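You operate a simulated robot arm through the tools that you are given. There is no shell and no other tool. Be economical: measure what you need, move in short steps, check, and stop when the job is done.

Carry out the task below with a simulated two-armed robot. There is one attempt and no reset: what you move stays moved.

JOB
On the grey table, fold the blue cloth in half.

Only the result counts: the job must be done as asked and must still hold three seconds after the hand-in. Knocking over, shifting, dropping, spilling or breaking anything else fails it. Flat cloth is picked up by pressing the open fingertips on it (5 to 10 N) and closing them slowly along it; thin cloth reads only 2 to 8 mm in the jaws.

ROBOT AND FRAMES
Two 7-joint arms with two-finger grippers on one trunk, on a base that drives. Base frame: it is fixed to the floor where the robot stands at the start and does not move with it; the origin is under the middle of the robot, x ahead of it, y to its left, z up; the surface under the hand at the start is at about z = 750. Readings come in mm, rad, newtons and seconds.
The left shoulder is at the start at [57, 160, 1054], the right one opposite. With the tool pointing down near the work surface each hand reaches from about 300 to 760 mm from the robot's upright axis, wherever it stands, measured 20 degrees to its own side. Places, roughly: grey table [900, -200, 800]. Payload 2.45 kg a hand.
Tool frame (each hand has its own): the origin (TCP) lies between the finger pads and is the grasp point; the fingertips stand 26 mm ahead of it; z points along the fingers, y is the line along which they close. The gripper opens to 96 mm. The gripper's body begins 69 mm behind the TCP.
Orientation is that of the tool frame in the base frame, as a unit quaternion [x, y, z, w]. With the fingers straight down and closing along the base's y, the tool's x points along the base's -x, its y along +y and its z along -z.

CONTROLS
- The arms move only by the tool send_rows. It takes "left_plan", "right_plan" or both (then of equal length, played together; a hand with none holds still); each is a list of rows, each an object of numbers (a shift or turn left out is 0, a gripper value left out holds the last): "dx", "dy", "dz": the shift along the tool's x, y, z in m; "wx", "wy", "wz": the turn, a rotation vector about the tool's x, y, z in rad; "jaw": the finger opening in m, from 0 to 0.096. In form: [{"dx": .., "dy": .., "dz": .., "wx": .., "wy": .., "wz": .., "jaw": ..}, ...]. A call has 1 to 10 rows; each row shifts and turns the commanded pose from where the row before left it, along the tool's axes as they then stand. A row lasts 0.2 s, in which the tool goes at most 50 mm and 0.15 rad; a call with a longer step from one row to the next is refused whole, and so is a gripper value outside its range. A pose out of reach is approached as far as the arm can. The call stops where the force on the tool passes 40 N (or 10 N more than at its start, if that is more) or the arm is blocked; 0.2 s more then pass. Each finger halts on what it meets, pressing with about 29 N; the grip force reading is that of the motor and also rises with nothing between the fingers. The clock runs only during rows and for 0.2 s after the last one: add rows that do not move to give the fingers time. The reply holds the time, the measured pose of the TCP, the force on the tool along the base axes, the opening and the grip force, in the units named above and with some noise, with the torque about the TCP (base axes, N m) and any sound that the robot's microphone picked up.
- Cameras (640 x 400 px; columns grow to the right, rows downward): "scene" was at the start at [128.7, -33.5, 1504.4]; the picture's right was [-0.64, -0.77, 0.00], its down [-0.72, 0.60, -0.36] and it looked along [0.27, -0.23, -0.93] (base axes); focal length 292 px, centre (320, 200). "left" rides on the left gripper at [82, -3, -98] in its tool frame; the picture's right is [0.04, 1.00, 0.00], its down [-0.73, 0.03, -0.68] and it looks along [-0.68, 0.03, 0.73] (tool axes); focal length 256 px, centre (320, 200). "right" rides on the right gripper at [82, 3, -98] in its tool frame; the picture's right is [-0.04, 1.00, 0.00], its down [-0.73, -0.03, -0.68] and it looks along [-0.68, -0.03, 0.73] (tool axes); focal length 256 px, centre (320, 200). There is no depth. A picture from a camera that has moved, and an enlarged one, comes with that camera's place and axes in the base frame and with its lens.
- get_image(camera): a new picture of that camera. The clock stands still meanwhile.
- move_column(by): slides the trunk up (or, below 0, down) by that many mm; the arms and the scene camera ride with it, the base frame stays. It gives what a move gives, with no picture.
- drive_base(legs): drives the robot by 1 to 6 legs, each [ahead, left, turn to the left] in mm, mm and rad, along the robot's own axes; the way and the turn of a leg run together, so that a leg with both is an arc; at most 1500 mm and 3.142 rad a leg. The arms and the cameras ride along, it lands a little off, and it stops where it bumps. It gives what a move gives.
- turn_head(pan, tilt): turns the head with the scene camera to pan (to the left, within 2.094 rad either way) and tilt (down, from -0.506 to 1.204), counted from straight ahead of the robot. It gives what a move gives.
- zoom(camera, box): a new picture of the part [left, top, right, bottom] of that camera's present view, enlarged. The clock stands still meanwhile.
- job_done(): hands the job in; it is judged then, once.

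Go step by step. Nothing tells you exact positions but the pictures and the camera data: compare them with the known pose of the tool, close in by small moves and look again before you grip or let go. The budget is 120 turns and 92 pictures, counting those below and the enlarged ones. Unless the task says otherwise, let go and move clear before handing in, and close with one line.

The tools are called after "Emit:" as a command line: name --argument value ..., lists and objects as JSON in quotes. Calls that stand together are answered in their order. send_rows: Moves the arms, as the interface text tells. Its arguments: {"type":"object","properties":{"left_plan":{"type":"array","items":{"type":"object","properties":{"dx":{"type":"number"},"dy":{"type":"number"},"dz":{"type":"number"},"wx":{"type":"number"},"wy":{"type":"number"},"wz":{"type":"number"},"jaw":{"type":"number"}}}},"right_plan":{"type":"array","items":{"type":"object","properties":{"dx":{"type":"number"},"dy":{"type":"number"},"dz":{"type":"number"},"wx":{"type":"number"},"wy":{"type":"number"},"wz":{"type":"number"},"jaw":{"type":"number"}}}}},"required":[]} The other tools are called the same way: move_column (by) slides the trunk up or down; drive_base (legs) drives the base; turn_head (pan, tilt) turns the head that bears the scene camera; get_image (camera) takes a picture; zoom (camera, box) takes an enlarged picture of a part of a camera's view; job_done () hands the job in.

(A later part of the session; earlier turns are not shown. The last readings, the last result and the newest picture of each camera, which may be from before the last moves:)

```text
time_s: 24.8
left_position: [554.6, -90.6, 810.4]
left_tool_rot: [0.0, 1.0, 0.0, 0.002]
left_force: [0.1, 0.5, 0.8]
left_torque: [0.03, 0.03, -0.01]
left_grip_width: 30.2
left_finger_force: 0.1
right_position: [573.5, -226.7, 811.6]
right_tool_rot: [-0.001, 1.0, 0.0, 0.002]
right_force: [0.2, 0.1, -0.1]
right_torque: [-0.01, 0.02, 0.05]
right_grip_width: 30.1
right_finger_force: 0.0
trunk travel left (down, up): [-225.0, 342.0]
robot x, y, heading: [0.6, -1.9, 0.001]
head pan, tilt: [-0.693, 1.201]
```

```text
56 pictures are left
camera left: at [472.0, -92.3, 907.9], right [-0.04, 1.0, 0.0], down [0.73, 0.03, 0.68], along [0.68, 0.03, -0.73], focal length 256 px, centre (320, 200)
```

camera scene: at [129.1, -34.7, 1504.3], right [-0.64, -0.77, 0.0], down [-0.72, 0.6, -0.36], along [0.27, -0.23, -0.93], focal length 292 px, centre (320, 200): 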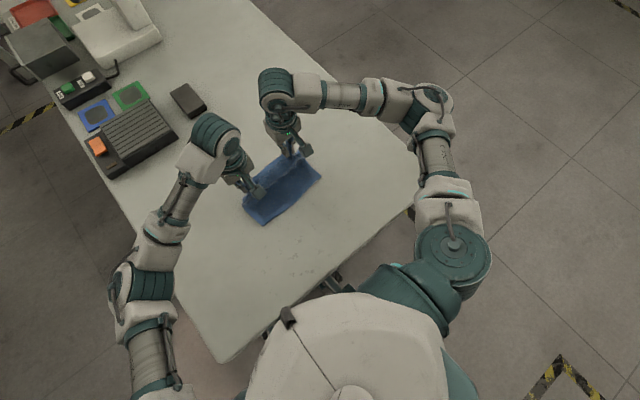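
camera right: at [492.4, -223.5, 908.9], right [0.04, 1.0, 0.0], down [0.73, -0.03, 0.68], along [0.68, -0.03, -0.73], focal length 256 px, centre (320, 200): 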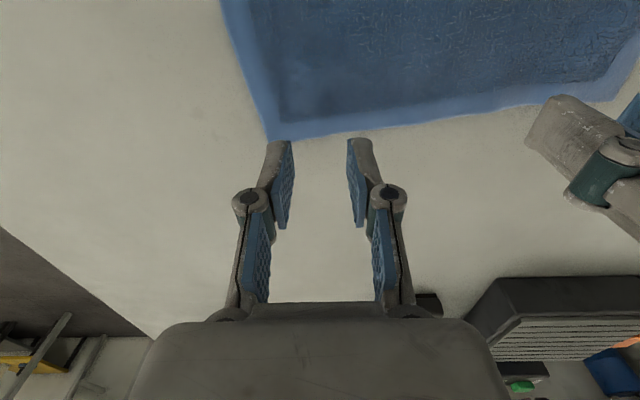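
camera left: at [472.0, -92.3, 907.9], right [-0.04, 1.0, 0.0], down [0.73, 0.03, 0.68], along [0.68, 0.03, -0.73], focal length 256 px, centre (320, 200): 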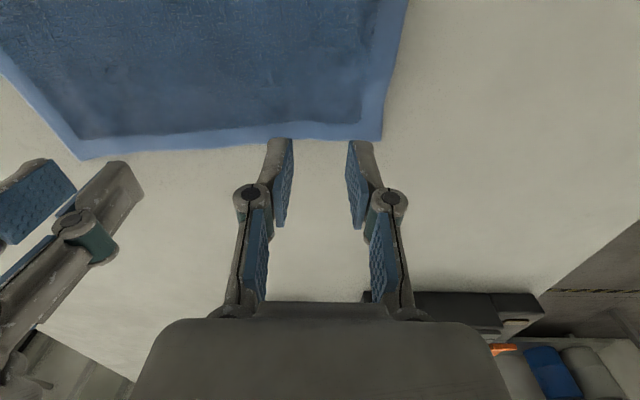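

The far edge is at x = 578 on the right and 559 on the left. I move so the pads overlap it by about 9 mm near the corners, then lower.

Emit:
send_rows --right_plan '[{"dx": -0.007, "dy": -0.007}, {"dz": 0.015}, {"dz": 0.01}, {"dz": 0.004}, {}]' --left_plan '[{"dx": -0.007, "dy": 0.015}, {"dz": 0.014}, {"dz": 0.01}, {"dz": 0.004}, {}]'

Emit:
zoom --camera "right" --box '[220, 80, 420, 240]'

Emit:
zoom --camera "left" --box '[220, 80, 420, 240]'

```text
time_s: 26.0
left_position: [561.7, -73.7, 782.4]
left_tool_rot: [0.0, 1.0, 0.0, 0.002]
left_force: [-0.3, -0.1, 0.2]
left_torque: [-0.02, -0.05, 0.01]
left_grip_width: 29.8
left_finger_force: 0.0
right_position: [581.3, -232.8, 781.6]
right_tool_rot: [0.0, 1.0, -0.001, 0.001]
right_force: [-0.7, -0.5, -0.1]
right_torque: [-0.02, 0.02, -0.01]
right_grip_width: 30.1
right_finger_force: 0.0
trunk travel left (down, up): [-225.0, 342.0]
robot x, y, heading: [2.5, 0.8, 0.002]
head pan, tilt: [-0.693, 1.201]
```

```text
2.50 times, centred on (320, 160) of right
camera zoom: at [500.2, -230.6, 879.4], right [0.04, 1.0, 0.0], down [0.73, -0.03, 0.68], along [0.68, -0.03, -0.73], focal length 640 px, centre (320, 300)
```

zoom: 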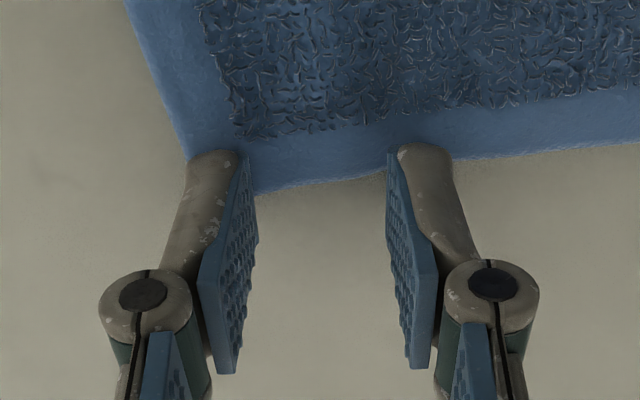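

```text
2.50 times, centred on (320, 160) of left
camera zoom: at [479.5, -77.0, 879.3], right [-0.04, 1.0, 0.0], down [0.73, 0.03, 0.68], along [0.68, 0.03, -0.73], focal length 640 px, centre (320, 300)
```

zoom: 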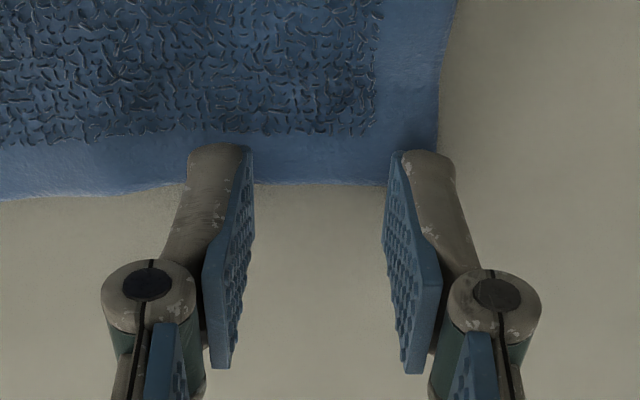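

The overlap looks right. I press down to contact.

Emit:
send_rows --right_plan '[{"dz": 0.002}, {"dz": 0.0015}, {}]' --left_plan '[{"dz": 0.002}, {"dz": 0.0015}, {}]'

```text
time_s: 26.8
left_position: [561.2, -74.4, 779.6]
left_tool_rot: [0.0, 1.0, 0.0, 0.002]
left_force: [0.3, -0.4, 4.0]
left_torque: [0.05, -0.01, 0.02]
left_grip_width: 29.7
left_finger_force: 0.0
right_position: [581.1, -234.0, 779.3]
right_tool_rot: [0.0, 1.0, 0.0, 0.002]
right_force: [0.0, -0.7, 5.2]
right_torque: [-0.01, 0.06, 0.01]
right_grip_width: 29.8
right_finger_force: 0.0
trunk travel left (down, up): [-225.0, 342.0]
robot x, y, heading: [-1.4, 1.4, 0.003]
head pan, tilt: [-0.693, 1.201]
```

Emit:
send_rows --right_plan '[{"dz": 0.001}, {"jaw": 0.026}, {"jaw": 0.022}, {"jaw": 0.018}, {"jaw": 0.014}, {"jaw": 0.01}, {"jaw": 0.006}, {"jaw": 0.003}, {"jaw": 0.0}, {}]' --left_plan '[{"dz": 0.0012}, {"jaw": 0.026}, {"jaw": 0.022}, {"jaw": 0.018}, {"jaw": 0.014}, {"jaw": 0.01}, {"jaw": 0.006}, {"jaw": 0.003}, {"jaw": 0.0}, {}]'

Emit:
zoom --camera "right" --box '[220, 80, 420, 240]'

Emit:
zoom --camera "left" --box '[220, 80, 420, 240]'

```text
time_s: 29.0
left_position: [561.8, -74.9, 778.0]
left_tool_rot: [0.0, 1.0, 0.0, 0.002]
left_force: [0.7, -11.5, 6.1]
left_torque: [-0.33, -0.02, 0.12]
left_grip_width: 3.6
left_finger_force: 28.7
right_position: [579.4, -232.4, 778.2]
right_tool_rot: [-0.002, 1.0, 0.001, 0.001]
right_force: [-2.6, 12.0, 10.1]
right_torque: [0.27, 0.11, -0.13]
right_grip_width: 3.4
right_finger_force: 28.6
trunk travel left (down, up): [-225.0, 342.0]
robot x, y, heading: [2.2, 1.3, -0.003]
head pan, tilt: [-0.693, 1.201]
```

```text
2.50 times, centred on (320, 160) of right
camera zoom: at [499.3, -229.8, 875.8], right [0.04, 1.0, 0.0], down [0.73, -0.03, 0.68], along [0.68, -0.03, -0.73], focal length 640 px, centre (320, 300)
```

zoom: 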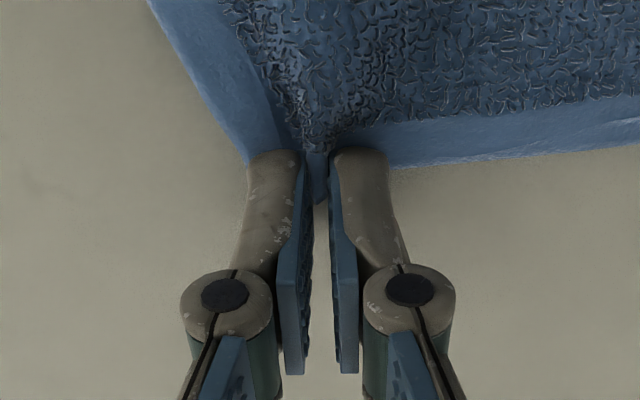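

```text
2.50 times, centred on (320, 160) of left
camera zoom: at [478.3, -77.4, 875.6], right [-0.04, 1.0, 0.0], down [0.73, 0.03, 0.68], along [0.68, 0.03, -0.73], focal length 640 px, centre (320, 300)
```

zoom: 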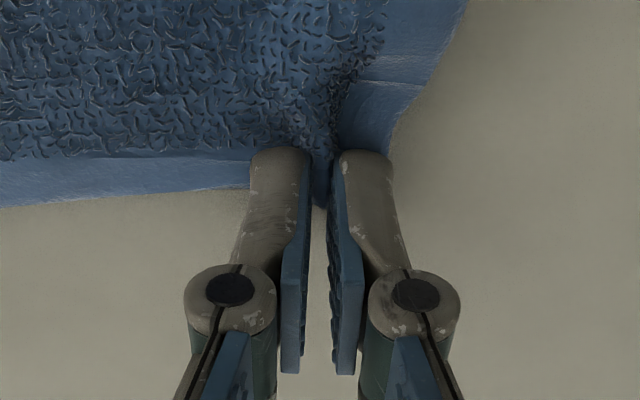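

Both corners are held shallowly at the very edge. I lift through the first half of a fuller arc so the cloth stays taut.

Emit:
send_rows --right_plan '[{"dx": 0.001, "dy": 0.001, "dz": -0.0122}, {"dx": 0.0029, "dz": -0.0119}, {"dx": 0.0047, "dz": -0.0113}, {"dx": 0.0064, "dz": -0.0104}, {"dx": 0.0079, "dz": -0.0093}, {"dx": 0.0093, "dz": -0.0079}, {"dx": 0.0104, "dz": -0.0064}, {"dx": 0.0113, "dz": -0.0047}, {"dx": 0.0119, "dz": -0.0029}, {"dx": 0.0122, "dz": -0.001}]' --left_plan '[{"dx": 0.001, "dy": -0.001, "dz": -0.0122}, {"dx": 0.0029, "dz": -0.0119}, {"dx": 0.0047, "dz": -0.0113}, {"dx": 0.0064, "dz": -0.0104}, {"dx": 0.0079, "dz": -0.0093}, {"dx": 0.0093, "dz": -0.0079}, {"dx": 0.0104, "dz": -0.0064}, {"dx": 0.0113, "dz": -0.0047}, {"dx": 0.0119, "dz": -0.0029}, {"dx": 0.0122, "dz": -0.001}]'

Emit:
get_image --camera "right"

Emit:
get_image --camera "left"

```text
time_s: 31.2
left_position: [483.9, -75.2, 855.4]
left_tool_rot: [0.0, 1.0, -0.001, 0.001]
left_force: [1.1, -11.8, -0.6]
left_torque: [-0.28, -0.08, 0.11]
left_grip_width: 3.5
left_finger_force: 29.1
right_position: [501.6, -233.5, 854.2]
right_tool_rot: [0.0, 1.0, 0.0, 0.001]
right_force: [-1.5, 10.4, -0.2]
right_torque: [0.28, -0.01, -0.11]
right_grip_width: 3.5
right_finger_force: 29.1
trunk travel left (down, up): [-225.0, 342.0]
robot x, y, heading: [0.9, -2.0, 0.003]
head pan, tilt: [-0.693, 1.201]
```

```text
51 pictures are left
camera right: at [421.8, -229.3, 952.7], right [0.04, 1.0, 0.0], down [0.73, -0.03, 0.68], along [0.68, -0.03, -0.73], focal length 256 px, centre (320, 200)
```

right: 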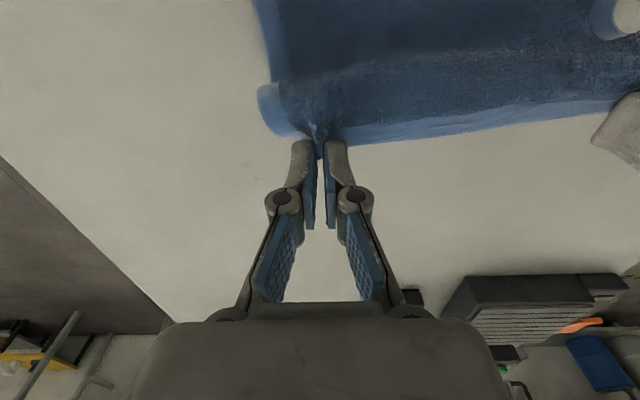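

```text
50 pictures are left
camera left: at [400.8, -78.1, 952.6], right [-0.04, 1.0, 0.0], down [0.73, 0.03, 0.68], along [0.68, 0.03, -0.73], focal length 256 px, centre (320, 200)
```

left: 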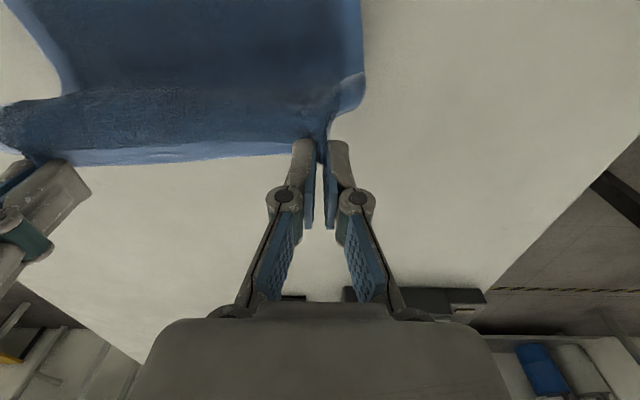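

The cloth is taut and hanging cleanly. I continue the second half of the arc with a moderate tilt.

Emit:
send_rows --right_plan '[{"dx": 0.0138, "dy": 0.0015, "dz": 0.0008, "wy": -0.036}, {"dx": 0.0136, "dz": 0.0018, "wy": -0.036}, {"dx": 0.0131, "dz": 0.0029, "wy": -0.036}, {"dx": 0.0125, "dz": 0.0038, "wy": -0.036}, {"dx": 0.0117, "dz": 0.0047, "wy": -0.036}, {"dx": 0.0107, "dz": 0.0056, "wy": -0.036}, {"dx": 0.0096, "dz": 0.0064, "wy": -0.036}, {"dx": 0.0083, "dz": 0.0072, "wy": -0.036}]' --left_plan '[{"dx": 0.0138, "dy": -0.0015, "dz": 0.0008, "wy": -0.036}, {"dx": 0.0136, "dz": 0.0018, "wy": -0.036}, {"dx": 0.0131, "dz": 0.0029, "wy": -0.036}, {"dx": 0.0125, "dz": 0.0038, "wy": -0.036}, {"dx": 0.0117, "dz": 0.0047, "wy": -0.036}, {"dx": 0.0107, "dz": 0.0056, "wy": -0.036}, {"dx": 0.0096, "dz": 0.0064, "wy": -0.036}, {"dx": 0.0083, "dz": 0.0072, "wy": -0.036}]'

Emit:
get_image --camera "right"

Emit:
get_image --camera "left"

```text
time_s: 33.0
left_position: [396.9, -76.8, 812.4]
left_tool_rot: [0.0, 0.989, 0.0, 0.145]
left_force: [0.6, -5.6, 0.1]
left_torque: [-0.15, -0.02, 0.03]
left_grip_width: 3.4
left_finger_force: 28.8
right_position: [414.5, -230.1, 812.6]
right_tool_rot: [0.0, 0.989, 0.001, 0.145]
right_force: [0.3, 6.1, -0.5]
right_torque: [0.19, 0.03, 0.0]
right_grip_width: 3.2
right_finger_force: 28.5
trunk travel left (down, up): [-225.0, 342.0]
robot x, y, heading: [-3.6, -3.8, -0.004]
head pan, tilt: [-0.693, 1.201]
```

```text
49 pictures are left
camera right: at [310.3, -227.2, 882.1], right [0.04, 1.0, 0.01], down [0.51, -0.03, 0.86], along [0.86, -0.03, -0.51], focal length 256 px, centre (320, 200)
```

right: 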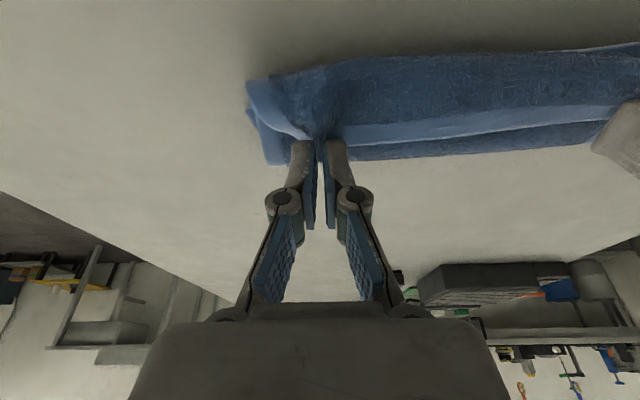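

```text
48 pictures are left
camera left: at [289.3, -79.8, 882.1], right [-0.04, 1.0, -0.01], down [0.51, 0.03, 0.86], along [0.86, 0.03, -0.51], focal length 256 px, centre (320, 200)
```

left: 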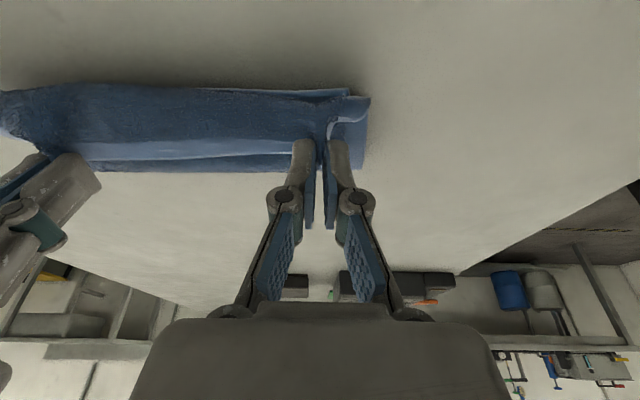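

A bulge is forming again: the grip makes the edge point away from the robot, and the camera under the hand limits the tilt. I will lay the cloth flat again, back the base off, and turn both hands half round so the camera is on top and the fingers can tilt much further.

Emit:
send_rows --right_plan '[{"dx": -0.0086, "dz": -0.0068, "wy": 0.036}, {"dx": -0.0098, "dz": -0.006, "wy": 0.036}, {"dx": -0.0109, "dz": -0.0052, "wy": 0.036}, {"dx": -0.0119, "dz": -0.0043, "wy": 0.036}, {"dx": -0.0126, "dz": -0.0033, "wy": 0.036}, {"dx": -0.0132, "dz": -0.0024, "wy": 0.036}, {"dx": -0.0136, "dz": -0.0013, "wy": 0.036}, {"dx": -0.0138, "dz": -0.0003, "wy": 0.036}]' --left_plan '[{"dx": -0.0086, "dz": -0.0068, "wy": 0.036}, {"dx": -0.0098, "dz": -0.006, "wy": 0.036}, {"dx": -0.0109, "dz": -0.0052, "wy": 0.036}, {"dx": -0.0119, "dz": -0.0043, "wy": 0.036}, {"dx": -0.0126, "dz": -0.0033, "wy": 0.036}, {"dx": -0.0132, "dz": -0.0024, "wy": 0.036}, {"dx": -0.0136, "dz": -0.0013, "wy": 0.036}, {"dx": -0.0138, "dz": -0.0003, "wy": 0.036}]'

Emit:
send_rows --right_plan '[{"dx": -0.0122, "dz": 0.001}, {"dx": -0.0119, "dz": 0.0029}, {"dx": -0.0113, "dz": 0.0047}, {"dx": -0.0104, "dz": 0.0064}, {"dx": -0.0093, "dz": 0.0079}, {"dx": -0.0079, "dz": 0.0093}, {"dx": -0.0064, "dz": 0.0104}, {"dx": -0.0047, "dz": 0.0113}, {"dx": -0.0029, "dz": 0.0115}, {"dx": -0.001, "dz": 0.0105}]' --left_plan '[{"dx": -0.0122, "dz": 0.001}, {"dx": -0.0119, "dz": 0.0029}, {"dx": -0.0113, "dz": 0.0047}, {"dx": -0.0104, "dz": 0.0064}, {"dx": -0.0093, "dz": 0.0079}, {"dx": -0.0079, "dz": 0.0093}, {"dx": -0.0064, "dz": 0.0104}, {"dx": -0.0047, "dz": 0.0113}, {"dx": -0.0029, "dz": 0.0115}, {"dx": -0.001, "dz": 0.0105}]'

Emit:
send_rows --right_plan '[{"jaw": 0.015}, {"jaw": 0.03}, {}, {"dz": -0.01}, {"dz": -0.03}, {"dz": -0.04}, {"dz": -0.04, "dy": -0.03}, {"dz": -0.03, "dy": -0.03}, {}]' --left_plan '[{"jaw": 0.015}, {"jaw": 0.03}, {}, {"dz": -0.01}, {"dz": -0.03}, {"dz": -0.04}, {"dz": -0.04, "dy": 0.03}, {"dz": -0.03, "dy": 0.03}, {}]'

Emit:
zoom --camera "scene" --box '[200, 110, 360, 250]'

```text
time_s: 34.8
left_position: [483.9, -77.1, 853.8]
left_tool_rot: [0.0, 1.0, 0.0, 0.001]
left_force: [1.0, -6.9, 0.7]
left_torque: [-0.2, -0.03, 0.08]
left_grip_width: 3.3
left_finger_force: 29.2
right_position: [503.1, -230.2, 854.1]
right_tool_rot: [0.0, 1.0, -0.001, -0.001]
right_force: [-1.3, 7.1, -0.3]
right_torque: [0.16, 0.0, -0.03]
right_grip_width: 3.3
right_finger_force: 28.9
trunk travel left (down, up): [-225.0, 342.0]
robot x, y, heading: [1.3, 1.1, -0.001]
head pan, tilt: [-0.693, 1.201]
```

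```text
time_s: 37.0
left_position: [561.6, -77.7, 779.8]
left_tool_rot: [0.0, 1.0, 0.0, 0.002]
left_force: [0.2, -6.8, 0.5]
left_torque: [-0.18, -0.03, 0.05]
left_grip_width: 3.4
left_finger_force: 29.1
right_position: [581.1, -230.3, 779.6]
right_tool_rot: [0.0, 1.0, 0.0, 0.002]
right_force: [-1.6, 7.1, 1.0]
right_torque: [0.15, 0.07, -0.05]
right_grip_width: 3.2
right_finger_force: 29.4
trunk travel left (down, up): [-225.0, 342.0]
robot x, y, heading: [-0.9, -0.4, -0.005]
head pan, tilt: [-0.693, 1.201]
```

```text
time_s: 39.0
left_position: [562.4, -17.1, 928.8]
left_tool_rot: [0.0, 1.0, 0.002, 0.0]
left_force: [0.1, -0.7, -0.1]
left_torque: [-0.01, -0.01, 0.02]
left_grip_width: 29.9
left_finger_force: 0.1
right_position: [581.1, -290.3, 928.2]
right_tool_rot: [-0.001, 1.0, 0.0, 0.001]
right_force: [-0.3, -0.1, -0.1]
right_torque: [-0.01, -0.01, -0.02]
right_grip_width: 29.9
right_finger_force: 0.1
trunk travel left (down, up): [-225.0, 342.0]
robot x, y, heading: [-1.2, 0.1, 0.002]
head pan, tilt: [-0.693, 1.201]
```

```text
2.86 times, centred on (280, 180) of scene
camera zoom: at [131.5, -34.0, 1504.0], right [-0.64, -0.77, 0.0], down [-0.72, 0.6, -0.36], along [0.27, -0.23, -0.93], focal length 835 px, centre (434, 257)
```

zoom: 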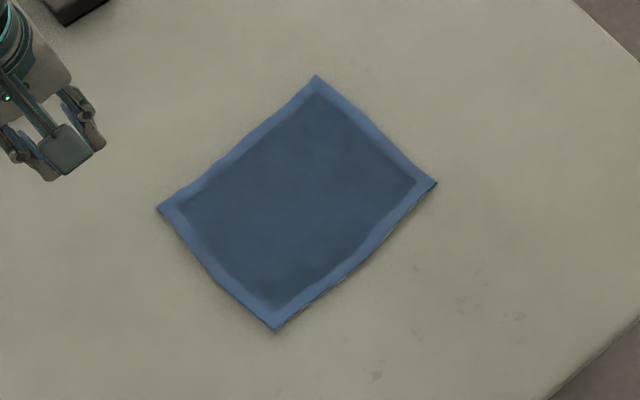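

The cloth is flat again, with corners at about [585,-257], [409,-273], [388,-59] and [565,-45]. I back the base off 100 mm and test turning both wrists.

Emit:
drive_base --legs '[[-100, 0, 0]]'

Emit:
send_rows --right_plan '[{"wz": 0.15}, {"wz": 0.15}, {"wz": 0.15}, {"wz": 0.15}, {"wz": 0.15}, {"wz": 0.15}, {"wz": 0.15}, {"wz": 0.15}, {"wz": 0.15}, {"wz": 0.15}]' --left_plan '[{"wz": -0.15}, {"wz": -0.15}, {"wz": -0.15}, {"wz": -0.15}, {"wz": -0.15}, {"wz": -0.15}, {"wz": -0.15}, {"wz": -0.15}, {"wz": -0.15}, {"wz": -0.15}]'

```text
time_s: 40.1
left_position: [460.8, -18.8, 930.0]
left_tool_rot: [0.001, 1.0, 0.001, 0.002]
left_force: [0.3, 0.2, 0.1]
left_torque: [0.0, -0.03, 0.02]
left_grip_width: 29.9
left_finger_force: 0.0
right_position: [479.0, -290.9, 929.4]
right_tool_rot: [0.0, 1.0, 0.001, 0.001]
right_force: [-0.1, -0.7, 0.4]
right_torque: [0.0, -0.01, -0.02]
right_grip_width: 29.9
right_finger_force: 0.0
trunk travel left (down, up): [-225.0, 342.0]
robot x, y, heading: [-96.2, 0.5, -0.004]
head pan, tilt: [-0.693, 1.201]
```

```text
time_s: 42.4
left_position: [457.7, -17.3, 933.4]
left_tool_rot: [-0.681, 0.732, -0.003, 0.002]
left_force: [-0.4, -0.3, 0.4]
left_torque: [0.02, 0.01, -0.01]
left_grip_width: 30.1
left_finger_force: 0.1
right_position: [475.8, -289.2, 933.5]
right_tool_rot: [0.682, 0.731, 0.002, 0.003]
right_force: [0.2, 0.9, 0.3]
right_torque: [-0.03, 0.03, 0.0]
right_grip_width: 29.9
right_finger_force: 0.0
trunk travel left (down, up): [-225.0, 342.0]
robot x, y, heading: [-100.5, -2.0, -0.005]
head pan, tilt: [-0.693, 1.201]
```

The turn works so far; I continue it to the half turn.

Emit:
send_rows --right_plan '[{"wz": 0.15}, {"wz": 0.15}, {"wz": 0.15}, {"wz": 0.15}, {"wz": 0.15}, {"wz": 0.15}, {"wz": 0.15}, {"wz": 0.15}, {"wz": 0.15}, {"wz": 0.15}]' --left_plan '[{"wz": -0.15}, {"wz": -0.15}, {"wz": -0.15}, {"wz": -0.15}, {"wz": -0.15}, {"wz": -0.15}, {"wz": -0.15}, {"wz": -0.15}, {"wz": -0.15}, {"wz": -0.15}]'

Emit:
send_rows --right_plan '[{"wz": 0.1416}, {}, {}]' --left_plan '[{"wz": -0.1416}, {}, {}]'

```text
time_s: 44.5
left_position: [569.0, 65.9, 914.6]
left_tool_rot: [0.994, -0.105, 0.004, 0.003]
left_force: [-0.2, 0.9, -0.1]
left_torque: [-0.03, 0.02, 0.01]
left_grip_width: 30.0
left_finger_force: 0.0
left hand out of reach, approached as far as the arm can: row 3, 4, 5, 6, 7, 8, 9, 10
right_position: [476.3, -286.5, 934.3]
right_tool_rot: [0.998, 0.07, 0.003, 0.002]
right_force: [-0.6, 0.1, -0.2]
right_torque: [-0.04, 0.01, 0.01]
right_grip_width: 29.9
right_finger_force: 0.0
trunk travel left (down, up): [-225.0, 342.0]
robot x, y, heading: [-98.0, -2.1, 0.001]
head pan, tilt: [-0.693, 1.201]
```

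```text
time_s: 45.4
left_position: [570.1, 107.0, 913.9]
left_tool_rot: [0.999, -0.035, 0.002, 0.002]
left_force: [-0.4, 0.9, -0.2]
left_torque: [0.06, -0.02, -0.01]
left_grip_width: 30.1
left_finger_force: 0.1
left hand out of reach, approached as far as the arm can: row 1
right_position: [476.0, -289.5, 932.7]
right_tool_rot: [1.0, 0.0, 0.003, 0.001]
right_force: [0.0, -0.6, -0.5]
right_torque: [-0.01, 0.02, -0.02]
right_grip_width: 30.1
right_finger_force: 0.1
trunk travel left (down, up): [-225.0, 342.0]
robot x, y, heading: [-103.3, -0.2, -0.004]
head pan, tilt: [-0.693, 1.201]
```

The right hand turned fully, but the left hit its wrist limit. I unwind the left and turn it the other way, and hold the right still.

Emit:
send_rows --left_plan '[{"wz": 0.15}, {"wz": 0.15}, {"wz": 0.15}, {"wz": 0.15}, {"wz": 0.15}, {"wz": 0.15}, {"wz": 0.15}, {"wz": 0.15}, {"wz": 0.15}, {"wz": 0.15}]'

Emit:
send_rows --left_plan '[{"wz": 0.15}, {"wz": 0.15}, {"wz": 0.15}, {"wz": 0.15}, {"wz": 0.15}, {"wz": 0.15}, {"wz": 0.15}, {"wz": 0.15}, {"wz": 0.15}, {"wz": 0.15}]'

Emit:
send_rows --left_plan '[{"wz": 0.15}, {"wz": 0.15}, {"wz": 0.15}, {"wz": 0.15}, {"wz": 0.15}, {"wz": 0.15}, {"wz": 0.15}, {"wz": 0.15}, {"wz": 0.15}, {"wz": 0.15}]'

Emit:
send_rows --left_plan '[{"wz": 0.15}, {"wz": 0.15}, {"wz": 0.15}, {"wz": 0.15}, {"wz": 0.15}, {"wz": 0.15}, {"wz": 0.15}, {"wz": 0.15}, {"wz": 0.15}, {"wz": 0.15}]'

Emit:
send_rows --left_plan '[{"wz": 0.1416}, {"wz": 0.1416}, {}, {}]'

```text
time_s: 47.5
left_position: [570.7, 107.1, 914.4]
left_tool_rot: [0.708, -0.706, 0.003, -0.001]
left_force: [-0.3, 0.6, -0.3]
left_torque: [-0.02, 0.0, 0.0]
left_grip_width: 29.8
left_finger_force: 0.1
right_position: [474.7, -290.7, 932.5]
right_tool_rot: [1.0, 0.0, 0.003, 0.0]
right_force: [0.2, -0.7, 0.5]
right_torque: [-0.04, -0.02, 0.0]
right_grip_width: 30.1
right_finger_force: 0.1
trunk travel left (down, up): [-225.0, 342.0]
robot x, y, heading: [-105.5, 1.5, -0.003]
head pan, tilt: [-0.693, 1.201]
```

```text
time_s: 49.8
left_position: [571.1, 106.8, 914.8]
left_tool_rot: [-0.037, 0.999, -0.002, 0.002]
left_force: [0.3, 0.1, 0.2]
left_torque: [0.01, -0.01, -0.01]
left_grip_width: 30.0
left_finger_force: 0.0
right_position: [476.3, -288.9, 932.3]
right_tool_rot: [1.0, -0.001, 0.003, 0.002]
right_force: [0.8, 1.0, 0.0]
right_torque: [-0.02, 0.01, -0.02]
right_grip_width: 30.0
right_finger_force: 0.0
trunk travel left (down, up): [-225.0, 342.0]
robot x, y, heading: [-101.6, -3.6, 0.0]
head pan, tilt: [-0.693, 1.201]
```

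```text
time_s: 52.0
left_position: [571.2, 106.3, 913.2]
left_tool_rot: [0.653, 0.758, 0.0, 0.003]
left_force: [-0.8, -0.1, -0.3]
left_torque: [-0.01, 0.0, -0.01]
left_grip_width: 29.9
left_finger_force: 0.1
right_position: [476.3, -290.4, 934.3]
right_tool_rot: [1.0, 0.0, 0.004, 0.002]
right_force: [-0.4, -0.7, 0.8]
right_torque: [-0.02, 0.01, 0.0]
right_grip_width: 30.0
right_finger_force: 0.0
trunk travel left (down, up): [-225.0, 342.0]
robot x, y, heading: [-99.5, -3.2, 0.001]
head pan, tilt: [-0.693, 1.201]
```

```text
time_s: 54.1
left_position: [570.0, 106.5, 913.9]
left_tool_rot: [0.994, 0.109, 0.002, 0.001]
left_force: [-0.3, -0.9, -0.7]
left_torque: [0.04, 0.0, -0.03]
left_grip_width: 29.9
left_finger_force: 0.0
right_position: [475.6, -290.0, 932.1]
right_tool_rot: [1.0, -0.001, 0.004, 0.001]
right_force: [0.1, -0.6, 0.2]
right_torque: [0.0, 0.0, -0.02]
right_grip_width: 30.2
right_finger_force: 0.1
trunk travel left (down, up): [-225.0, 342.0]
robot x, y, heading: [-103.1, -0.5, 0.0]
head pan, tilt: [-0.693, 1.201]
```

```text
time_s: 55.1
left_position: [583.8, 102.7, 911.0]
left_tool_rot: [1.0, -0.03, 0.001, 0.001]
left_force: [-0.2, -0.4, -0.2]
left_torque: [0.01, 0.02, 0.03]
left_grip_width: 30.1
left_finger_force: 0.1
left hand out of reach, approached as far as the arm can: row 1, 2
right_position: [476.2, -290.4, 932.9]
right_tool_rot: [1.0, 0.0, 0.004, 0.0]
right_force: [-0.3, -0.1, 0.6]
right_torque: [-0.02, 0.0, -0.02]
right_grip_width: 29.9
right_finger_force: 0.0
trunk travel left (down, up): [-225.0, 342.0]
robot x, y, heading: [-99.9, 0.3, 0.003]
head pan, tilt: [-0.693, 1.201]
```

Both hands are now turned half round, with tool x along +X and y along -Y. I bring them above the far-edge grip points.

Emit:
send_rows --right_plan '[{"dx": 0.0218, "dy": -0.0116, "dz": 0.0236}, {"dx": 0.0218, "dy": -0.0116, "dz": 0.0236}, {"dx": 0.0218, "dy": -0.0116, "dz": 0.0236}, {"dx": 0.0218, "dy": -0.0116, "dz": 0.0236}, {"dx": 0.0218, "dy": -0.0116, "dz": 0.0236}, {}, {}]' --left_plan '[{"dx": -0.0036, "dy": 0.0356, "dz": 0.0192, "wz": -0.06}, {"dx": -0.0036, "dy": 0.0356, "dz": 0.0192}, {"dx": -0.0036, "dy": 0.0356, "dz": 0.0192}, {"dx": -0.0036, "dy": 0.0356, "dz": 0.0192}, {"dx": -0.0036, "dy": 0.0356, "dz": 0.0192}, {}, {}]'

Emit:
get_image --camera "right"

Emit:
get_image --camera "left"

```text
time_s: 56.8
left_position: [557.8, -51.7, 825.0]
left_tool_rot: [1.0, -0.001, 0.001, 0.001]
left_force: [0.1, 0.3, -0.4]
left_torque: [-0.02, 0.04, 0.02]
left_grip_width: 30.0
left_finger_force: 0.1
left hand out of reach, approached as far as the arm can: row 4, 5
right_position: [585.8, -233.2, 815.4]
right_tool_rot: [1.0, 0.0, 0.004, -0.001]
right_force: [-0.7, 0.4, -1.0]
right_torque: [0.0, 0.0, -0.02]
right_grip_width: 29.9
right_finger_force: 0.0
trunk travel left (down, up): [-225.0, 342.0]
robot x, y, heading: [-99.7, -1.2, -0.001]
head pan, tilt: [-0.693, 1.201]
```

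```text
46 pictures are left
camera right: at [668.8, -235.8, 914.7], right [-0.04, -1.0, 0.0], down [-0.74, 0.03, 0.67], along [-0.67, 0.03, -0.74], focal length 256 px, centre (320, 200)
```

right: 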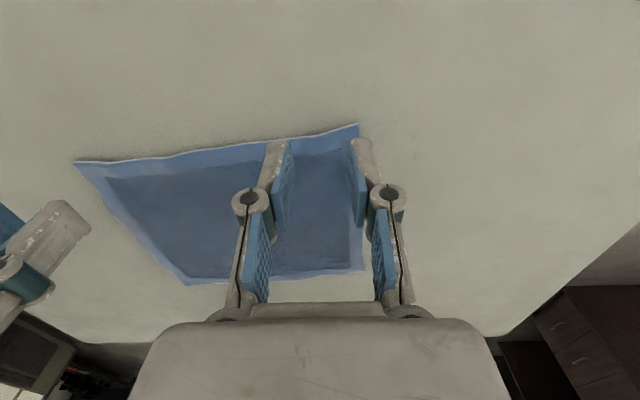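

```text
45 pictures are left
camera left: at [637.8, -48.7, 923.6], right [0.04, -1.0, 0.0], down [-0.74, -0.03, 0.68], along [-0.68, -0.03, -0.74], focal length 256 px, centre (320, 200)
```

left: 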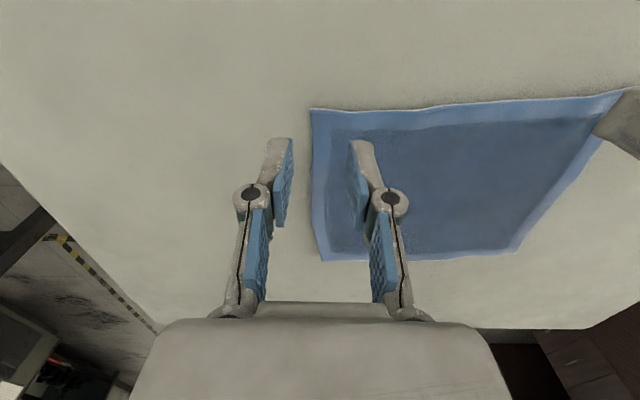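

The left hand is at its reach limit here. I shift the base 40 mm to the right and 15 mm ahead.

Emit:
drive_base --legs '[[15, -40, 0]]'

```text
time_s: 57.6
left_position: [575.7, -74.1, 826.3]
left_tool_rot: [1.0, 0.001, 0.001, 0.008]
left_force: [0.1, 1.1, -0.5]
left_torque: [-0.11, 0.07, 0.01]
left_grip_width: 30.0
left_finger_force: 0.0
right_position: [602.8, -252.3, 820.6]
right_tool_rot: [1.0, 0.003, 0.005, 0.009]
right_force: [0.0, 1.3, 0.5]
right_torque: [-0.12, 0.0, 0.03]
right_grip_width: 29.9
right_finger_force: 0.0
trunk travel left (down, up): [-225.0, 342.0]
robot x, y, heading: [-84.8, -32.4, -0.002]
head pan, tilt: [-0.693, 1.201]
```

Emit:
send_rows --right_plan '[{"dx": -0.017, "dy": -0.022}, {"dz": 0.02}, {}, {}]' --left_plan '[{"dx": -0.008}, {"dz": 0.025}, {}, {}]'

```text
time_s: 58.6
left_position: [566.2, -60.9, 804.0]
left_tool_rot: [1.0, 0.002, 0.004, 0.015]
left_force: [-0.4, 1.1, 0.0]
left_torque: [-0.06, -0.01, 0.0]
left_grip_width: 30.1
left_finger_force: 0.0
right_position: [580.9, -214.4, 805.0]
right_tool_rot: [1.0, 0.004, 0.008, 0.014]
right_force: [-0.7, 0.1, -0.4]
right_torque: [-0.03, -0.01, 0.0]
right_grip_width: 30.1
right_finger_force: 0.1
trunk travel left (down, up): [-225.0, 342.0]
robot x, y, heading: [-87.8, -30.2, 0.002]
head pan, tilt: [-0.693, 1.201]
```

The readings are still drifting after the drive. I let it settle for a second and read again.

Emit:
send_rows --right_plan '[{}, {}, {}, {}, {}]' --left_plan '[{}, {}, {}, {}, {}]'

Emit:
get_image --camera "left"

Emit:
get_image --camera "right"

```text
time_s: 59.8
left_position: [566.3, -91.6, 803.0]
left_tool_rot: [1.0, 0.0, 0.004, 0.001]
left_force: [0.1, -1.0, 0.0]
left_torque: [0.07, -0.02, 0.01]
left_grip_width: 30.2
left_finger_force: 0.1
right_position: [580.5, -246.6, 799.9]
right_tool_rot: [1.0, 0.002, 0.007, 0.001]
right_force: [-0.3, -1.0, 0.5]
right_torque: [0.09, 0.0, -0.01]
right_grip_width: 29.8
right_finger_force: 0.0
trunk travel left (down, up): [-225.0, 342.0]
robot x, y, heading: [-84.7, -39.3, -0.001]
head pan, tilt: [-0.693, 1.201]
```

```text
44 pictures are left
camera left: at [646.0, -87.5, 901.6], right [0.04, -1.0, 0.0], down [-0.74, -0.03, 0.67], along [-0.67, -0.03, -0.74], focal length 256 px, centre (320, 200)
```

left: 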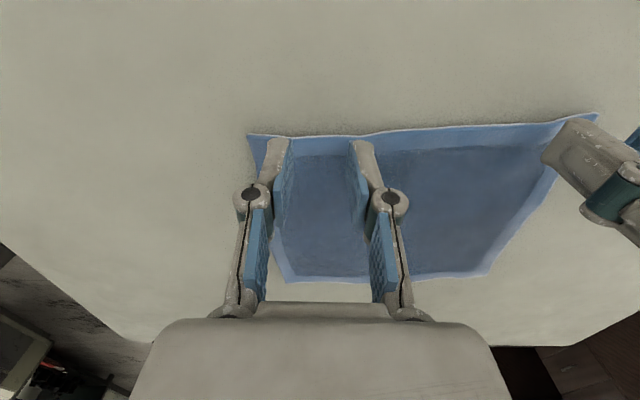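

```text
43 pictures are left
camera right: at [662.6, -249.7, 899.0], right [-0.04, -1.0, 0.0], down [-0.74, 0.03, 0.67], along [-0.67, 0.02, -0.74], focal length 256 px, centre (320, 200)
```

right: 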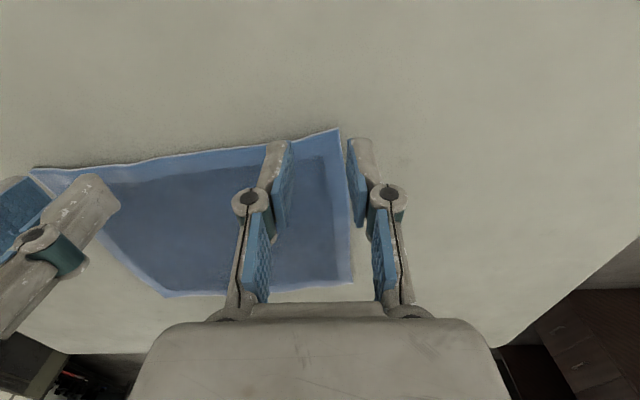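

Settled now. I correct both to the grip points and lower near the cloth.

Emit:
send_rows --right_plan '[{"dx": 0.005, "dy": -0.016}, {"dz": 0.015}, {}, {}, {}]' --left_plan '[{"dx": 0.002, "dy": -0.017}, {"dz": 0.018}, {}, {}, {}]'

Emit:
zoom --camera "right" --box '[220, 80, 420, 240]'

Emit:
zoom --camera "left" --box '[220, 80, 420, 240]'

```text
time_s: 61.0
left_position: [568.6, -50.5, 784.7]
left_tool_rot: [1.0, 0.001, 0.003, 0.011]
left_force: [0.7, 1.2, -0.5]
left_torque: [-0.07, 0.02, 0.01]
left_grip_width: 29.9
left_finger_force: 0.0
right_position: [587.3, -206.1, 789.9]
right_tool_rot: [1.0, 0.004, 0.007, 0.011]
right_force: [-0.5, 0.5, 0.9]
right_torque: [-0.07, -0.01, -0.01]
right_grip_width: 30.3
right_finger_force: 0.1
trunk travel left (down, up): [-225.0, 342.0]
robot x, y, heading: [-84.0, -37.4, -0.003]
head pan, tilt: [-0.693, 1.201]
```

```text
2.50 times, centred on (320, 160) of right
camera zoom: at [668.6, -207.2, 888.8], right [-0.03, -1.0, 0.02], down [-0.74, 0.04, 0.67], along [-0.67, 0.01, -0.74], focal length 640 px, centre (320, 300)
```

zoom: 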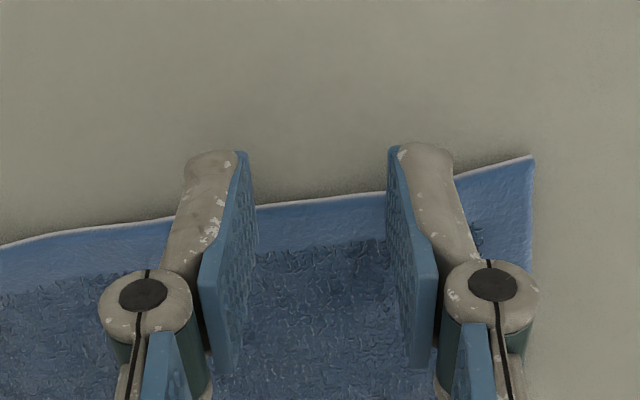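

```text
2.50 times, centred on (320, 160) of left
camera zoom: at [648.6, -44.0, 883.1], right [0.04, -1.0, 0.02], down [-0.74, -0.02, 0.67], along [-0.67, -0.05, -0.74], focal length 640 px, centre (320, 300)
```

zoom: 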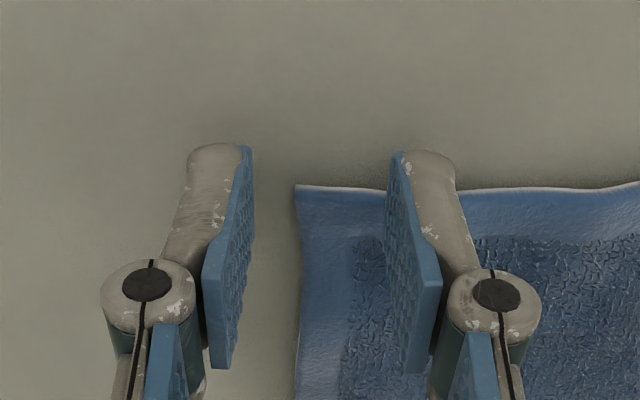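

Both hands are swaying together sideways by about 20 mm, so the whole robot is rocking after the sideways drive. I raise a little and wait for it to die out.

Emit:
send_rows --right_plan '[{"dz": -0.01}, {}, {}, {}, {}, {}, {}, {}, {}, {}]' --left_plan '[{"dz": -0.01}, {}, {}, {}, {}, {}, {}, {}, {}, {}]'

Emit:
send_rows --right_plan '[{}, {}, {}, {}, {}, {}, {}, {}, {}, {}]'

Emit:
send_rows --right_plan '[{}, {}]'

Emit:
send_rows --right_plan '[{}]'

```text
time_s: 63.2
left_position: [566.5, -66.7, 797.5]
left_tool_rot: [1.0, 0.001, 0.004, 0.004]
left_force: [0.2, -0.3, -0.1]
left_torque: [0.05, -0.03, -0.05]
left_grip_width: 30.0
left_finger_force: 0.1
right_position: [585.4, -222.1, 796.1]
right_tool_rot: [1.0, 0.002, 0.006, 0.004]
right_force: [0.3, -0.1, -0.2]
right_torque: [0.04, 0.0, 0.0]
right_grip_width: 30.1
right_finger_force: 0.1
trunk travel left (down, up): [-225.0, 342.0]
robot x, y, heading: [-86.7, -35.8, -0.006]
head pan, tilt: [-0.693, 1.201]
```

```text
time_s: 65.4
left_position: [567.9, -59.9, 795.3]
left_tool_rot: [1.0, 0.001, 0.004, 0.007]
left_force: [0.0, -0.2, -0.8]
left_torque: [0.02, -0.01, -0.01]
left_grip_width: 30.2
left_finger_force: 0.0
right_position: [586.6, -216.7, 797.6]
right_tool_rot: [1.0, 0.002, 0.007, 0.007]
right_force: [0.4, -0.5, -0.5]
right_torque: [-0.01, 0.01, -0.01]
right_grip_width: 29.9
right_finger_force: 0.0
trunk travel left (down, up): [-225.0, 342.0]
robot x, y, heading: [-84.2, -38.4, -0.0]
head pan, tilt: [-0.693, 1.201]
```

```text
time_s: 66.0
left_position: [567.3, -61.3, 795.2]
left_tool_rot: [1.0, 0.001, 0.004, 0.006]
left_force: [1.0, -0.8, 0.3]
left_torque: [0.01, -0.05, 0.03]
left_grip_width: 30.0
left_finger_force: 0.1
right_position: [586.2, -217.7, 797.5]
right_tool_rot: [1.0, 0.002, 0.006, 0.007]
right_force: [0.9, -0.4, 0.1]
right_torque: [-0.04, 0.01, 0.01]
right_grip_width: 30.0
right_finger_force: 0.0
trunk travel left (down, up): [-225.0, 342.0]
robot x, y, heading: [-85.9, -37.6, -0.002]
head pan, tilt: [-0.693, 1.201]
```

```text
time_s: 66.4
left_position: [568.3, -60.9, 796.0]
left_tool_rot: [1.0, 0.001, 0.004, 0.006]
left_force: [-0.3, 0.2, 0.1]
left_torque: [-0.01, -0.01, -0.04]
left_grip_width: 30.1
left_finger_force: 0.0
right_position: [586.7, -216.0, 797.6]
right_tool_rot: [1.0, 0.003, 0.008, 0.006]
right_force: [-0.8, 0.0, 0.4]
right_torque: [0.01, 0.02, 0.0]
right_grip_width: 30.1
right_finger_force: 0.1
trunk travel left (down, up): [-225.0, 342.0]
robot x, y, heading: [-88.5, -33.7, 0.001]
head pan, tilt: [-0.693, 1.201]
```

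It has settled. I make the 14 mm sideways correction slowly, then lower.

Emit:
send_rows --right_plan '[{"dy": 0.003}, {"dy": 0.004}, {"dy": 0.004}, {"dy": 0.002}, {"dz": 0.005}, {"dz": 0.005}, {"dz": 0.003}, {}, {}, {}]' --left_plan '[{"dy": 0.003}, {"dy": 0.004}, {"dy": 0.004}, {"dy": 0.003}, {"dz": 0.005}, {"dz": 0.005}, {"dz": 0.002}, {}, {}, {}]'

Emit:
zoom --camera "right" --box '[220, 80, 420, 240]'

Emit:
zoom --camera "left" --box '[220, 80, 420, 240]'

```text
time_s: 68.6
left_position: [569.3, -75.4, 784.8]
left_tool_rot: [1.0, 0.0, 0.003, 0.005]
left_force: [0.4, -0.2, -0.1]
left_torque: [-0.03, -0.02, 0.0]
left_grip_width: 29.9
left_finger_force: 0.0
right_position: [586.6, -231.4, 785.3]
right_tool_rot: [1.0, 0.003, 0.007, 0.007]
right_force: [1.1, 0.3, 0.9]
right_torque: [0.02, -0.01, 0.03]
right_grip_width: 30.1
right_finger_force: 0.0
trunk travel left (down, up): [-225.0, 342.0]
robot x, y, heading: [-85.5, -36.0, 0.0]
head pan, tilt: [-0.693, 1.201]
```

```text
2.50 times, centred on (320, 160) of right
camera zoom: at [668.1, -232.5, 884.0], right [-0.04, -1.0, 0.01], down [-0.74, 0.03, 0.67], along [-0.67, 0.01, -0.74], focal length 640 px, centre (320, 300)
```

zoom: 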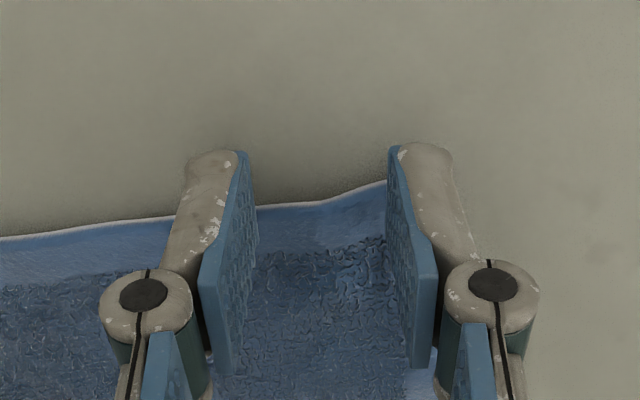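

```text
2.50 times, centred on (320, 160) of left
camera zoom: at [649.0, -70.5, 882.3], right [0.04, -1.0, 0.01], down [-0.74, -0.02, 0.67], along [-0.67, -0.04, -0.74], focal length 640 px, centre (320, 300)
```

zoom: 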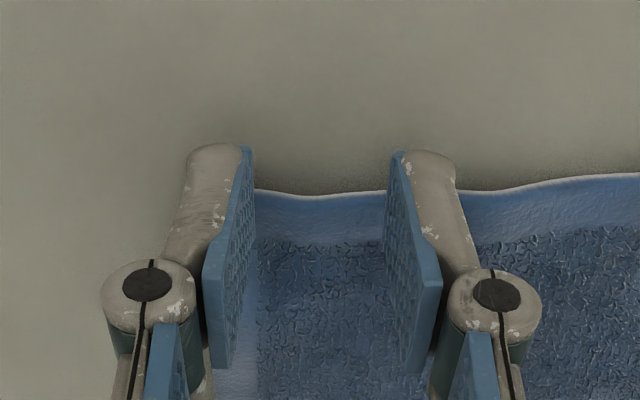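

The outer fingers are right at the corners, so I shift 3 mm inward and press to contact.

Emit:
send_rows --right_plan '[{"dy": -0.003}, {"dz": 0.003}, {"dz": 0.002}, {"dz": 0.001}, {}, {}]' --left_plan '[{"dy": 0.003}, {"dz": 0.003}, {"dz": 0.002}, {"dz": 0.001}, {}, {}]'

```text
time_s: 70.0
left_position: [569.3, -79.5, 779.9]
left_tool_rot: [1.0, 0.0, 0.004, 0.006]
left_force: [0.8, 0.3, 7.3]
left_torque: [0.05, 0.04, 0.03]
left_grip_width: 30.1
left_finger_force: 0.5
right_position: [586.5, -226.9, 778.6]
right_tool_rot: [1.0, 0.003, 0.008, 0.007]
right_force: [-0.6, -0.2, 2.6]
right_torque: [-0.02, 0.03, 0.03]
right_grip_width: 29.8
right_finger_force: 0.2
trunk travel left (down, up): [-225.0, 342.0]
robot x, y, heading: [-86.6, -33.1, -0.003]
head pan, tilt: [-0.693, 1.201]
```

Emit:
send_rows --right_plan '[{"dz": 0.0012}, {"jaw": 0.026}, {"jaw": 0.022}, {"jaw": 0.018}, {"jaw": 0.014}, {"jaw": 0.01}, {"jaw": 0.006}, {"jaw": 0.003}, {"jaw": 0.0}, {}]' --left_plan '[{}, {"jaw": 0.026}, {"jaw": 0.022}, {"jaw": 0.018}, {"jaw": 0.014}, {"jaw": 0.01}, {"jaw": 0.006}, {"jaw": 0.003}, {"jaw": 0.0}, {}]'

Emit:
get_image --camera "right"

Emit:
get_image --camera "left"

```text
time_s: 72.2
left_position: [567.4, -79.5, 779.2]
left_tool_rot: [1.0, 0.0, 0.004, 0.006]
left_force: [-0.6, -2.3, 4.6]
left_torque: [-0.03, 0.05, 0.07]
left_grip_width: 3.3
left_finger_force: 29.7
right_position: [586.9, -227.4, 778.0]
right_tool_rot: [1.0, 0.002, 0.008, 0.007]
right_force: [-0.8, 1.1, 6.7]
right_torque: [0.03, 0.07, 0.01]
right_grip_width: 2.9
right_finger_force: 29.3
trunk travel left (down, up): [-225.0, 342.0]
robot x, y, heading: [-83.9, -33.7, 0.004]
head pan, tilt: [-0.693, 1.201]
```

```text
38 pictures are left
camera right: at [667.6, -229.2, 877.6], right [-0.04, -1.0, 0.01], down [-0.74, 0.03, 0.67], along [-0.67, 0.01, -0.74], focal length 256 px, centre (320, 200)
```

right: 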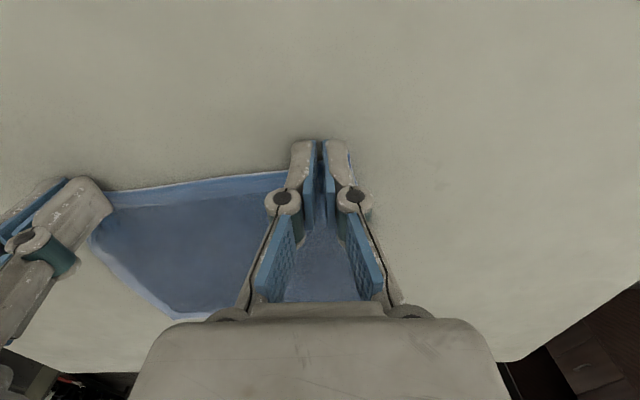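

```text
37 pictures are left
camera left: at [648.2, -73.6, 876.8], right [0.04, -1.0, 0.01], down [-0.74, -0.02, 0.67], along [-0.67, -0.04, -0.74], focal length 256 px, centre (320, 200)
```

left: 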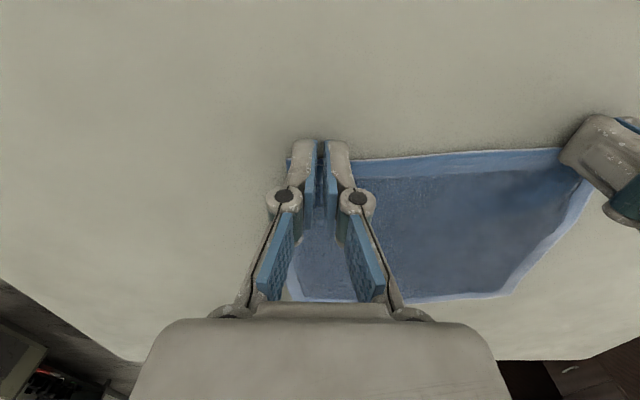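

Both corners are pinched with the hands turned round. I lift through the first half of the arc, tilting the fingers outward as they go.

Emit:
send_rows --right_plan '[{"dx": -0.0025, "dz": -0.0128, "wy": 0.055}, {"dx": -0.0039, "dz": -0.0125, "wy": 0.055}, {"dx": -0.0053, "dz": -0.0124, "wy": 0.055}, {"dx": -0.0065, "dz": -0.012, "wy": 0.055}, {"dx": -0.0079, "dz": -0.0114, "wy": 0.055}, {"dx": -0.009, "dz": -0.0108, "wy": 0.055}, {"dx": -0.0102, "dz": -0.0101, "wy": 0.055}, {"dx": -0.0111, "dz": -0.0091, "wy": 0.055}, {"dx": -0.012, "dz": -0.0083, "wy": 0.055}, {"dx": -0.0128, "dz": -0.0072, "wy": 0.055}]' --left_plan '[{"dx": -0.0025, "dz": -0.0128, "wy": 0.055}, {"dx": -0.0039, "dz": -0.0125, "wy": 0.055}, {"dx": -0.0053, "dz": -0.0124, "wy": 0.055}, {"dx": -0.0065, "dz": -0.012, "wy": 0.055}, {"dx": -0.0079, "dz": -0.0114, "wy": 0.055}, {"dx": -0.009, "dz": -0.0108, "wy": 0.055}, {"dx": -0.0102, "dz": -0.0101, "wy": 0.055}, {"dx": -0.0111, "dz": -0.0091, "wy": 0.055}, {"dx": -0.012, "dz": -0.0083, "wy": 0.055}, {"dx": -0.0128, "dz": -0.0072, "wy": 0.055}]'

Emit:
get_image --camera "right"

Emit:
get_image --camera "scene"

```text
time_s: 74.4
left_position: [466.3, -76.7, 854.5]
left_tool_rot: [0.961, 0.003, 0.276, 0.006]
left_force: [0.1, -3.5, 0.6]
left_torque: [-0.11, -0.02, -0.01]
left_grip_width: 3.2
left_finger_force: 28.9
right_position: [485.4, -226.0, 855.1]
right_tool_rot: [0.96, 0.005, 0.279, 0.005]
right_force: [0.2, 3.6, -0.2]
right_torque: [0.14, 0.01, 0.03]
right_grip_width: 3.0
right_finger_force: 28.6
trunk travel left (down, up): [-225.0, 342.0]
robot x, y, heading: [-85.6, -37.7, -0.001]
head pan, tilt: [-0.693, 1.201]
```

```text
36 pictures are left
camera right: at [502.3, -228.7, 981.9], right [-0.03, -1.0, -0.01], down [-0.98, 0.03, 0.18], along [-0.18, 0.01, -0.98], focal length 256 px, centre (320, 200)
```

right: 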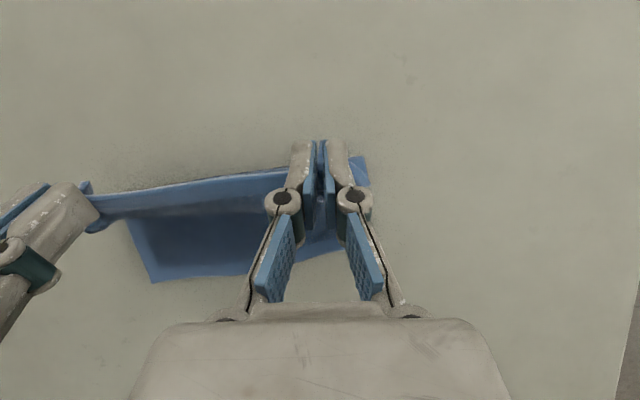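

```text
35 pictures are left
camera scene: at [43.8, -69.8, 1504.4], right [-0.64, -0.77, 0.0], down [-0.72, 0.6, -0.36], along [0.27, -0.23, -0.93], focal length 292 px, centre (320, 200)
```

scene: 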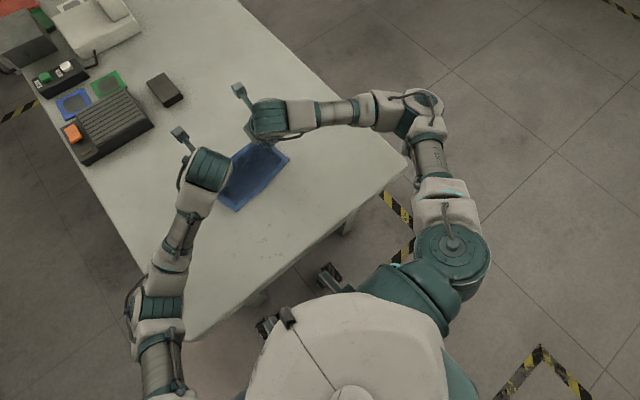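

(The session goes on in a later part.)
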